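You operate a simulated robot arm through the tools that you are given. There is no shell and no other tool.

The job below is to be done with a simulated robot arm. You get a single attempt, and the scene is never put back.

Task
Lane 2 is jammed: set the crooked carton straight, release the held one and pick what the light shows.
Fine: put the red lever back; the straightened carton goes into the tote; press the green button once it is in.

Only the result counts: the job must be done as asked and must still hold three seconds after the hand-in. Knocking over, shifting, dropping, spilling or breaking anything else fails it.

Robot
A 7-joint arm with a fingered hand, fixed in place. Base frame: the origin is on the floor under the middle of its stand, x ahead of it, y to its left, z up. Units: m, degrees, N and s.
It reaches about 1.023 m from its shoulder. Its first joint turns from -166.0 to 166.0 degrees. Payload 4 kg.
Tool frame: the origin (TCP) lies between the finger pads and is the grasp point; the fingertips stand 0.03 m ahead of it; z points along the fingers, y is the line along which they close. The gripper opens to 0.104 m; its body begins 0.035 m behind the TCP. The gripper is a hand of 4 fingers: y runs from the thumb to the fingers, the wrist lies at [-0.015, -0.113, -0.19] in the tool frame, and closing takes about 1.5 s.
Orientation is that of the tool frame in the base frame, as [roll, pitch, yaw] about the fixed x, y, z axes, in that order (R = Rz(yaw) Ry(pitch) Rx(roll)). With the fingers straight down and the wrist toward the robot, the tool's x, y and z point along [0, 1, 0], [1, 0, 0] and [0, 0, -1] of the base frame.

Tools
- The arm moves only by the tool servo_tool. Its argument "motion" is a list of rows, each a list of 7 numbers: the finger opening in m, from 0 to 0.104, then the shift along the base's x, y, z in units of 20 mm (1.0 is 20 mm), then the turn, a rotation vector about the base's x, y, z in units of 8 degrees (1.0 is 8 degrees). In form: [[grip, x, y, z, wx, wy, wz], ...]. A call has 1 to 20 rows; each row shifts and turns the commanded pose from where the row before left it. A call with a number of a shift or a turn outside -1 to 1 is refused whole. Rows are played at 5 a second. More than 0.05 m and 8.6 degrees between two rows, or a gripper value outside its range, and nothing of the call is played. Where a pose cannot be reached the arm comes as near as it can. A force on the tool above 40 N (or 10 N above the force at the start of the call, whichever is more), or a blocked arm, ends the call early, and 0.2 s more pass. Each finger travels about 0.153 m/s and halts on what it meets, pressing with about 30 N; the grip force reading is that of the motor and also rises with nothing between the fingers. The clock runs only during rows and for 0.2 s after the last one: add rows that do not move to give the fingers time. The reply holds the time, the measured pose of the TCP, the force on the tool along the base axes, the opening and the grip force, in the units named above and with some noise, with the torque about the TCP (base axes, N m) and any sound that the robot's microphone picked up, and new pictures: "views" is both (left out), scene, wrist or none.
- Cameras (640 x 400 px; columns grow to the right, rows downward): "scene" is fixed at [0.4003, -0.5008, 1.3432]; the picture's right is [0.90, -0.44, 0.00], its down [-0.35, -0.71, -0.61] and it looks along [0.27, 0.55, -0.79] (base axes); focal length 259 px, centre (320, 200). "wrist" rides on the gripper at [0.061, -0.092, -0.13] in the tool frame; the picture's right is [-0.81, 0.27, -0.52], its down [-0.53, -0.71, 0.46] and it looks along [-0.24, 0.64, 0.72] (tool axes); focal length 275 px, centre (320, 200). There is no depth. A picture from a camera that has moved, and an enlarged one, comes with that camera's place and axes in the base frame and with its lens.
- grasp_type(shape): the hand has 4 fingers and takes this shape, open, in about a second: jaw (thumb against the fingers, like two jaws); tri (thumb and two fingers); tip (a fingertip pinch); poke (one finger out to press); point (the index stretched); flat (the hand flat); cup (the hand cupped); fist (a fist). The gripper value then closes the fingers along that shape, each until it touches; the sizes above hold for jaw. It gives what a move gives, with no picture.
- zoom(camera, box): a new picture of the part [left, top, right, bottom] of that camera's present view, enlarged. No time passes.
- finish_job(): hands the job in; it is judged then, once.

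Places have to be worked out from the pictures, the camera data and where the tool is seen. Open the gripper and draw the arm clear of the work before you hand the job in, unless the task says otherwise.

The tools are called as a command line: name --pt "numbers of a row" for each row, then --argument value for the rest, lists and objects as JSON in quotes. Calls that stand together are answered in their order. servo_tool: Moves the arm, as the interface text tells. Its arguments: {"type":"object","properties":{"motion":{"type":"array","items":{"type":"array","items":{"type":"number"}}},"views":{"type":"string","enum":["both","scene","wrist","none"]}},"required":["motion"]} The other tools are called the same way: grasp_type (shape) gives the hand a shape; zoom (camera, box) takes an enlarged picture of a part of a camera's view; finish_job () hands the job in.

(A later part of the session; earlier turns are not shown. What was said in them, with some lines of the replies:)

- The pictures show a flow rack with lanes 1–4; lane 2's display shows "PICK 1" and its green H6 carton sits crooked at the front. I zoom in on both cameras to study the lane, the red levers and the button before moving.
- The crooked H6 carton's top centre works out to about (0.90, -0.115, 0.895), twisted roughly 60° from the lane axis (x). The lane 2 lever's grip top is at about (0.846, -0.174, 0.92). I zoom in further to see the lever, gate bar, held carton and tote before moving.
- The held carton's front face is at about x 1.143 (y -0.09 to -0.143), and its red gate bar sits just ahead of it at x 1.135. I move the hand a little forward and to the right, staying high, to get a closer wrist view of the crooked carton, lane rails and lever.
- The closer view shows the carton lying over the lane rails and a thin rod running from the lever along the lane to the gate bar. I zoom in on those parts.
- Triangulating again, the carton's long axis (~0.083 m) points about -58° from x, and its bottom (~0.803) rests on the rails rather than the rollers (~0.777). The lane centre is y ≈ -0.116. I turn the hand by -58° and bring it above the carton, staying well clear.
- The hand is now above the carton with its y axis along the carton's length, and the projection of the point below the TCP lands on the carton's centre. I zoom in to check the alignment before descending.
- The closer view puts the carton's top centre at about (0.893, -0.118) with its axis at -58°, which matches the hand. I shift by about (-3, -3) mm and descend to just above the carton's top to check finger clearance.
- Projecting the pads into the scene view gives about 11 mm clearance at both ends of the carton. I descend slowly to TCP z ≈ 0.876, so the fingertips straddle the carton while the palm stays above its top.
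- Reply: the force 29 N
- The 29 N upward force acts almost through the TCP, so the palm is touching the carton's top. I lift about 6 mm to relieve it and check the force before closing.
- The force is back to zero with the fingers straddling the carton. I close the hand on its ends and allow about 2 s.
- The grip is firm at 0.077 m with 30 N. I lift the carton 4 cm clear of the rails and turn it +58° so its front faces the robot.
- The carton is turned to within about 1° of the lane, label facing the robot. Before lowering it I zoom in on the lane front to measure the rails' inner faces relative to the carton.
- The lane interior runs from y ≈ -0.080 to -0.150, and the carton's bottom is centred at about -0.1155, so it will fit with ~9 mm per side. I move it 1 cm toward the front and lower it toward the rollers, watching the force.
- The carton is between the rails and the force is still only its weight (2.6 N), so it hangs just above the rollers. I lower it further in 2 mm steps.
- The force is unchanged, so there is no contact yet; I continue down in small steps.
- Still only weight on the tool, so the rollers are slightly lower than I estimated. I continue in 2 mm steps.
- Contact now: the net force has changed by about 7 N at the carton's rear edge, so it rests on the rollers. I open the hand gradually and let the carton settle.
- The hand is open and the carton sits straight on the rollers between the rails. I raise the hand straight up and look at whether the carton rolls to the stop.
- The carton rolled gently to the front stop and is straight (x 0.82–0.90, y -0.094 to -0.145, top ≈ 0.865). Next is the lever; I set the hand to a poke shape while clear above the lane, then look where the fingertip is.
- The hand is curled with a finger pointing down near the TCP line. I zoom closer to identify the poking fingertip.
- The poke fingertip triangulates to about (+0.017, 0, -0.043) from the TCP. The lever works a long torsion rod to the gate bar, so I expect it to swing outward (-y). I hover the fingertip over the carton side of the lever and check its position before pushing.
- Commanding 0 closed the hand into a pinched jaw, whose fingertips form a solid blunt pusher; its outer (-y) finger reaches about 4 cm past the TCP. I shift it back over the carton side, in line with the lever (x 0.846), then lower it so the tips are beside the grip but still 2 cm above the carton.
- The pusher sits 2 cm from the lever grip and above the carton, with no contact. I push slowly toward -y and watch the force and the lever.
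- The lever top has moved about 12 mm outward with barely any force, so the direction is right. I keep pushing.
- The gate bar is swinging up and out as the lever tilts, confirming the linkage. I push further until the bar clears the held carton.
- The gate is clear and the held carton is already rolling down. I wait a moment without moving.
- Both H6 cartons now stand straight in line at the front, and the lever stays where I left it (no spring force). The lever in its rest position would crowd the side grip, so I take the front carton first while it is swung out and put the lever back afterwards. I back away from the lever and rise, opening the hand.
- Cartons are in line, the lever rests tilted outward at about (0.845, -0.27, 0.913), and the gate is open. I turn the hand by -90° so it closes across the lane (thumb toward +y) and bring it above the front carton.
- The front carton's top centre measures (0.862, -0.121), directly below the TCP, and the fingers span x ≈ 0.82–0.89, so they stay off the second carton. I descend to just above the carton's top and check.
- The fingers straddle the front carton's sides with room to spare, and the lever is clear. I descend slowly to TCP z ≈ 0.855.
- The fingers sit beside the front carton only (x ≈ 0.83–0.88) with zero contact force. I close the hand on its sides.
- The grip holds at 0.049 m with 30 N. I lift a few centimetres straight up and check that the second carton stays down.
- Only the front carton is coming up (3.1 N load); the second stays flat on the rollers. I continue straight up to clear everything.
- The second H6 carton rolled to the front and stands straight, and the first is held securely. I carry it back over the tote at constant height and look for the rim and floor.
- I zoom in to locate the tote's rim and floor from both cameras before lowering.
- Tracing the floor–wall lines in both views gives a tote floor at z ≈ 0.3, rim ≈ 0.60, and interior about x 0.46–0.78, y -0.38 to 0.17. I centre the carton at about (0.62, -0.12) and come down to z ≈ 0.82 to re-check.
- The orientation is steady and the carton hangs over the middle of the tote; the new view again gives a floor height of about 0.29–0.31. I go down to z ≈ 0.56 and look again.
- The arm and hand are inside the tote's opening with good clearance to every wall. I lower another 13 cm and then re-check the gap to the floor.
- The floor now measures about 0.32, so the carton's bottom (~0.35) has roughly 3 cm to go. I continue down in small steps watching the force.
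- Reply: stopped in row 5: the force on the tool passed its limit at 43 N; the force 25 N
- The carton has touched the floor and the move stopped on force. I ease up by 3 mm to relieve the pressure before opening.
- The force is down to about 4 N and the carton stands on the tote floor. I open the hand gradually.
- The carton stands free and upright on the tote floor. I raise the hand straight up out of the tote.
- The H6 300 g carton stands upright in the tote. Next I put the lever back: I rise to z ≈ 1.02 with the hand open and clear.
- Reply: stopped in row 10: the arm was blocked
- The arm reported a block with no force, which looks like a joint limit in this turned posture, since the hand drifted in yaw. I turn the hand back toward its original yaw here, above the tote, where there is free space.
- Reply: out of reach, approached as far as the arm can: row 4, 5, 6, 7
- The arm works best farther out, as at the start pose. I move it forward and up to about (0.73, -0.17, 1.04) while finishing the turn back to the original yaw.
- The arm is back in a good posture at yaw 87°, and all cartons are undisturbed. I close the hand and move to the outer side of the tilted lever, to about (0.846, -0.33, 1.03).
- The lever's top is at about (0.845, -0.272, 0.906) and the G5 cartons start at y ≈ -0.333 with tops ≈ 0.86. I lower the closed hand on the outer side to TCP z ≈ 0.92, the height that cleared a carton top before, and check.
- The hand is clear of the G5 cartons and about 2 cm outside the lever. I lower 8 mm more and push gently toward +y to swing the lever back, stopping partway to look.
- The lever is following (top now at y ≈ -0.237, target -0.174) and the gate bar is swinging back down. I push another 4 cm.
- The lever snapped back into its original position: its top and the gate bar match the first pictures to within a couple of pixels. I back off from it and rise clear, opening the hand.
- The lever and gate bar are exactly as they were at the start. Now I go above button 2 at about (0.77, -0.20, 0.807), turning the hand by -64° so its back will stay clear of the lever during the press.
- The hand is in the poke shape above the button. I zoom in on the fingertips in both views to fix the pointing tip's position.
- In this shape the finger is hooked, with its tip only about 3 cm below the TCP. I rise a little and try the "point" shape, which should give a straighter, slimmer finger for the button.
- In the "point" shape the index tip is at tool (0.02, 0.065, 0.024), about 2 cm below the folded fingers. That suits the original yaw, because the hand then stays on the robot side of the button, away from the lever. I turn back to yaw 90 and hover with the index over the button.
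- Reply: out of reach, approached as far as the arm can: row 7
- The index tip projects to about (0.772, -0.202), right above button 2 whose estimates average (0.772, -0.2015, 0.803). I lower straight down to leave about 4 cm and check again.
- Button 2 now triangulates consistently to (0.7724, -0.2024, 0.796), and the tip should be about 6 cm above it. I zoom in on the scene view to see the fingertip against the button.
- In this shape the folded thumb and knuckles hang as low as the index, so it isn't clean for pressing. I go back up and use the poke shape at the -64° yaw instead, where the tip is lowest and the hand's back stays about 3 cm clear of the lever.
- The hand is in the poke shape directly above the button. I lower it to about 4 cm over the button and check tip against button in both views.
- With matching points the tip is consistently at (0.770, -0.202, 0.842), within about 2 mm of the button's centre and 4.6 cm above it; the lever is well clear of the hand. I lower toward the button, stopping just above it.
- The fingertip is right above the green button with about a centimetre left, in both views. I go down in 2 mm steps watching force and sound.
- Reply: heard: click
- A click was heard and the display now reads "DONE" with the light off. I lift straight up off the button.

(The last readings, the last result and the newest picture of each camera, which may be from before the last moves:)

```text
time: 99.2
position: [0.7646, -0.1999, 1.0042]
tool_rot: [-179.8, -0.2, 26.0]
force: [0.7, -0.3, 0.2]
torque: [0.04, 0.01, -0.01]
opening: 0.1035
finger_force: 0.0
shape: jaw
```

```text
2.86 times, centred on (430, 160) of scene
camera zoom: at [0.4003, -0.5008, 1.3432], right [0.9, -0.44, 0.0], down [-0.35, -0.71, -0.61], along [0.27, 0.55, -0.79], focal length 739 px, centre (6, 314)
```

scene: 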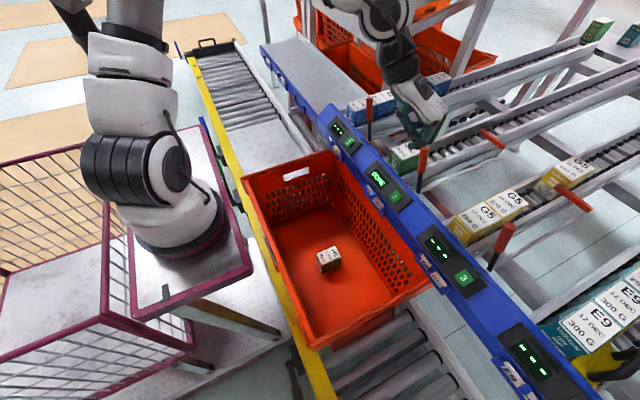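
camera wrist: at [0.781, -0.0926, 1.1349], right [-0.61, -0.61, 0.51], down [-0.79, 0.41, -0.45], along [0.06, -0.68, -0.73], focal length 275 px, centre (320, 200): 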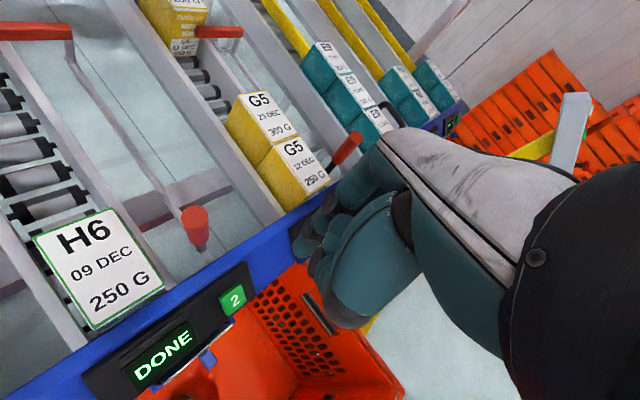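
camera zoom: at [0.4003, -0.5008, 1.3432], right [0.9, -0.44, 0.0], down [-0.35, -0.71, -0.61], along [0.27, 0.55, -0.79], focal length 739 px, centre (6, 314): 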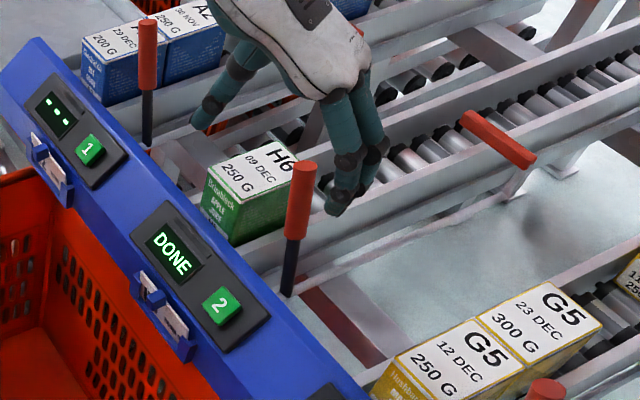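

The hand is open, and the lever, gate bar and cartons are all in place. I draw the arm up and back toward its starting pose, clear of the work.

servo_tool --pt "0.104 0 0 1 0 0 0" --pt "0.104 0 0 1 0 0 0" --pt "0.104 0 0 1 0 0 0" --pt "0.104 -0.15 0.5 0 0 0 1" --pt "0.104 -0.15 0.5 0 0 0 1" --pt "0.104 -0.15 0.5 0 0 0 1" --pt "0.104 -0.15 0.5 0 0 0 1" --pt "0.104 -0.15 0.5 0 0 0 1" --pt "0.104 -0.15 0.5 0 0 0 1" --pt "0.104 -0.15 0.5 0 0 0 1" --pt "0.104 -0.15 0.5 0 0 0 1" --pt "0.104 0 0 0 0 0 0" --pt "0.104 0 0 0 0 0 0" --views "both"

zoom --camera "scene" --box '[380, 100, 520, 200]'

zoom --camera "scene" --box '[230, 140, 450, 350]'

zoom --camera "wrist" --box '[100, 60, 400, 400]'

```text
time: 102.0
position: [0.74, -0.1211, 1.0643]
tool_rot: [-179.7, -0.1, 90.0]
force: [-0.2, 0.0, -0.5]
torque: [0.0, 0.01, 0.01]
opening: 0.1038
finger_force: 0.1
shape: jaw
camera wrist: at [0.6505, -0.0596, 1.1947], right [0.28, -0.81, 0.51], down [-0.72, -0.53, -0.45], along [0.64, -0.24, -0.73], focal length 275 px, centre (320, 200)
```

scene: 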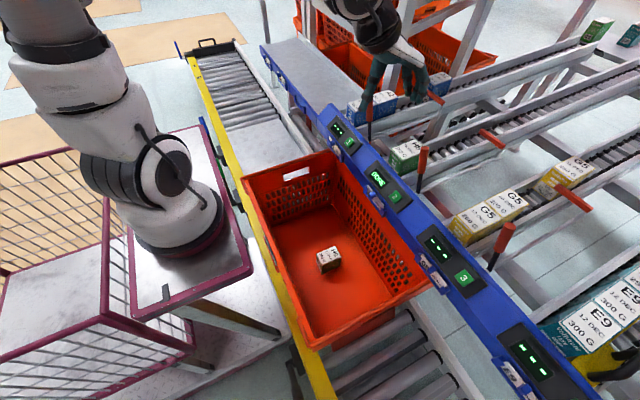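
wrist: 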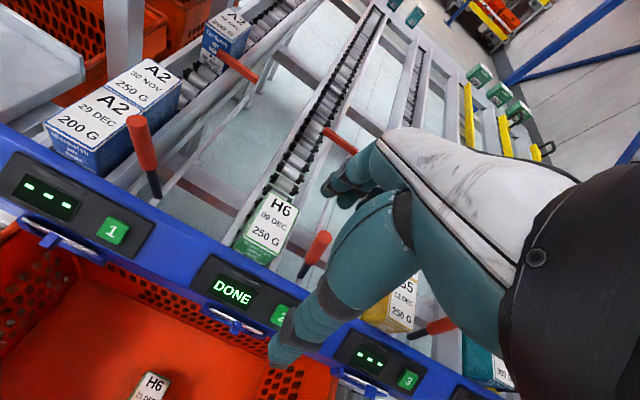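

```text
4.00 times, centred on (450, 150) of scene
camera zoom: at [0.4003, -0.5008, 1.3432], right [0.9, -0.44, 0.0], down [-0.35, -0.71, -0.61], along [0.27, 0.55, -0.79], focal length 1034 px, centre (-200, 400)
```

zoom: 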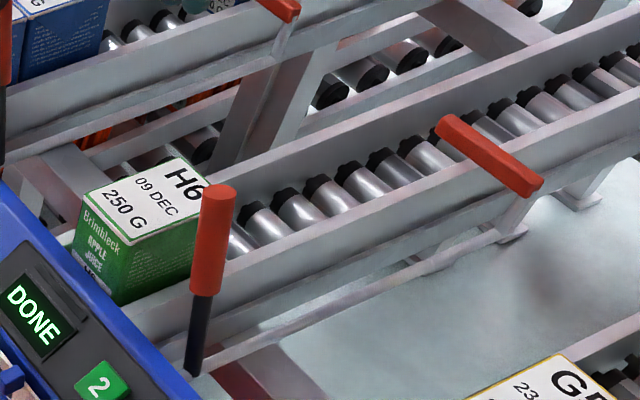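

```text
1.90 times, centred on (340, 245) of scene
camera zoom: at [0.4003, -0.5008, 1.3432], right [0.9, -0.44, 0.0], down [-0.35, -0.71, -0.61], along [0.27, 0.55, -0.79], focal length 493 px, centre (282, 114)
```

zoom: 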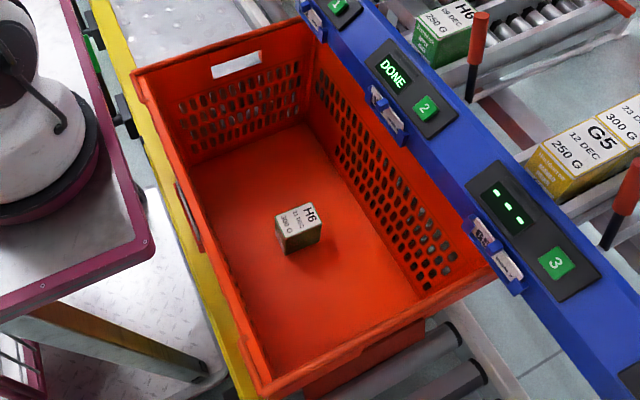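

```text
1.18 times, centred on (250, 230) of wrist
camera zoom: at [0.6505, -0.0596, 1.1947], right [0.28, -0.81, 0.51], down [-0.72, -0.53, -0.45], along [0.64, -0.24, -0.73], focal length 324 px, centre (402, 165)
```

zoom: 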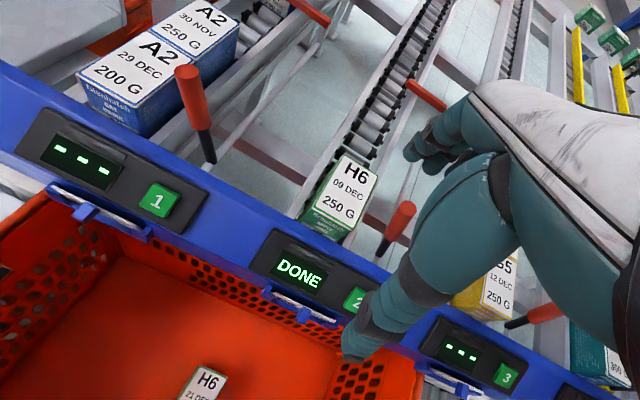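

Everything checks out. The straightened H6 carton stands upright in the tote, the released one is straight at the front of lane 2, and the lever and gate bar are in their original position. The display reads "DONE", the neighbouring cartons are untouched, and the hand is open and clear, so I hand the job in.

finish_job

```text
The job is handed in.
```

Lane 2 is cleared and the job is handed in. I don't have the verdict, but the last pictures before hand-in showed everything in place.

- **Crooked carton:** the H6 300 G carton was turned straight and set back between the rails. It then went into the tote, where it stands upright.
- **Held carton:** the H6 250 G carton was released and now stands straight at the front of lane 2.
- **Red lever:** it is back where it started, and so is the gate bar it works.
- **Green button:** I pressed button 2 once, after the carton was in the tote. It clicked, and the display changed from "PICK 1" to "DONE".

I put the lever back after placing the carton in the tote rather than straight after the release. In its rest position it would have crowded the hand while gripping the carton. The other cartons looked undisturbed, and the hand was open and clear of the work at hand-in.
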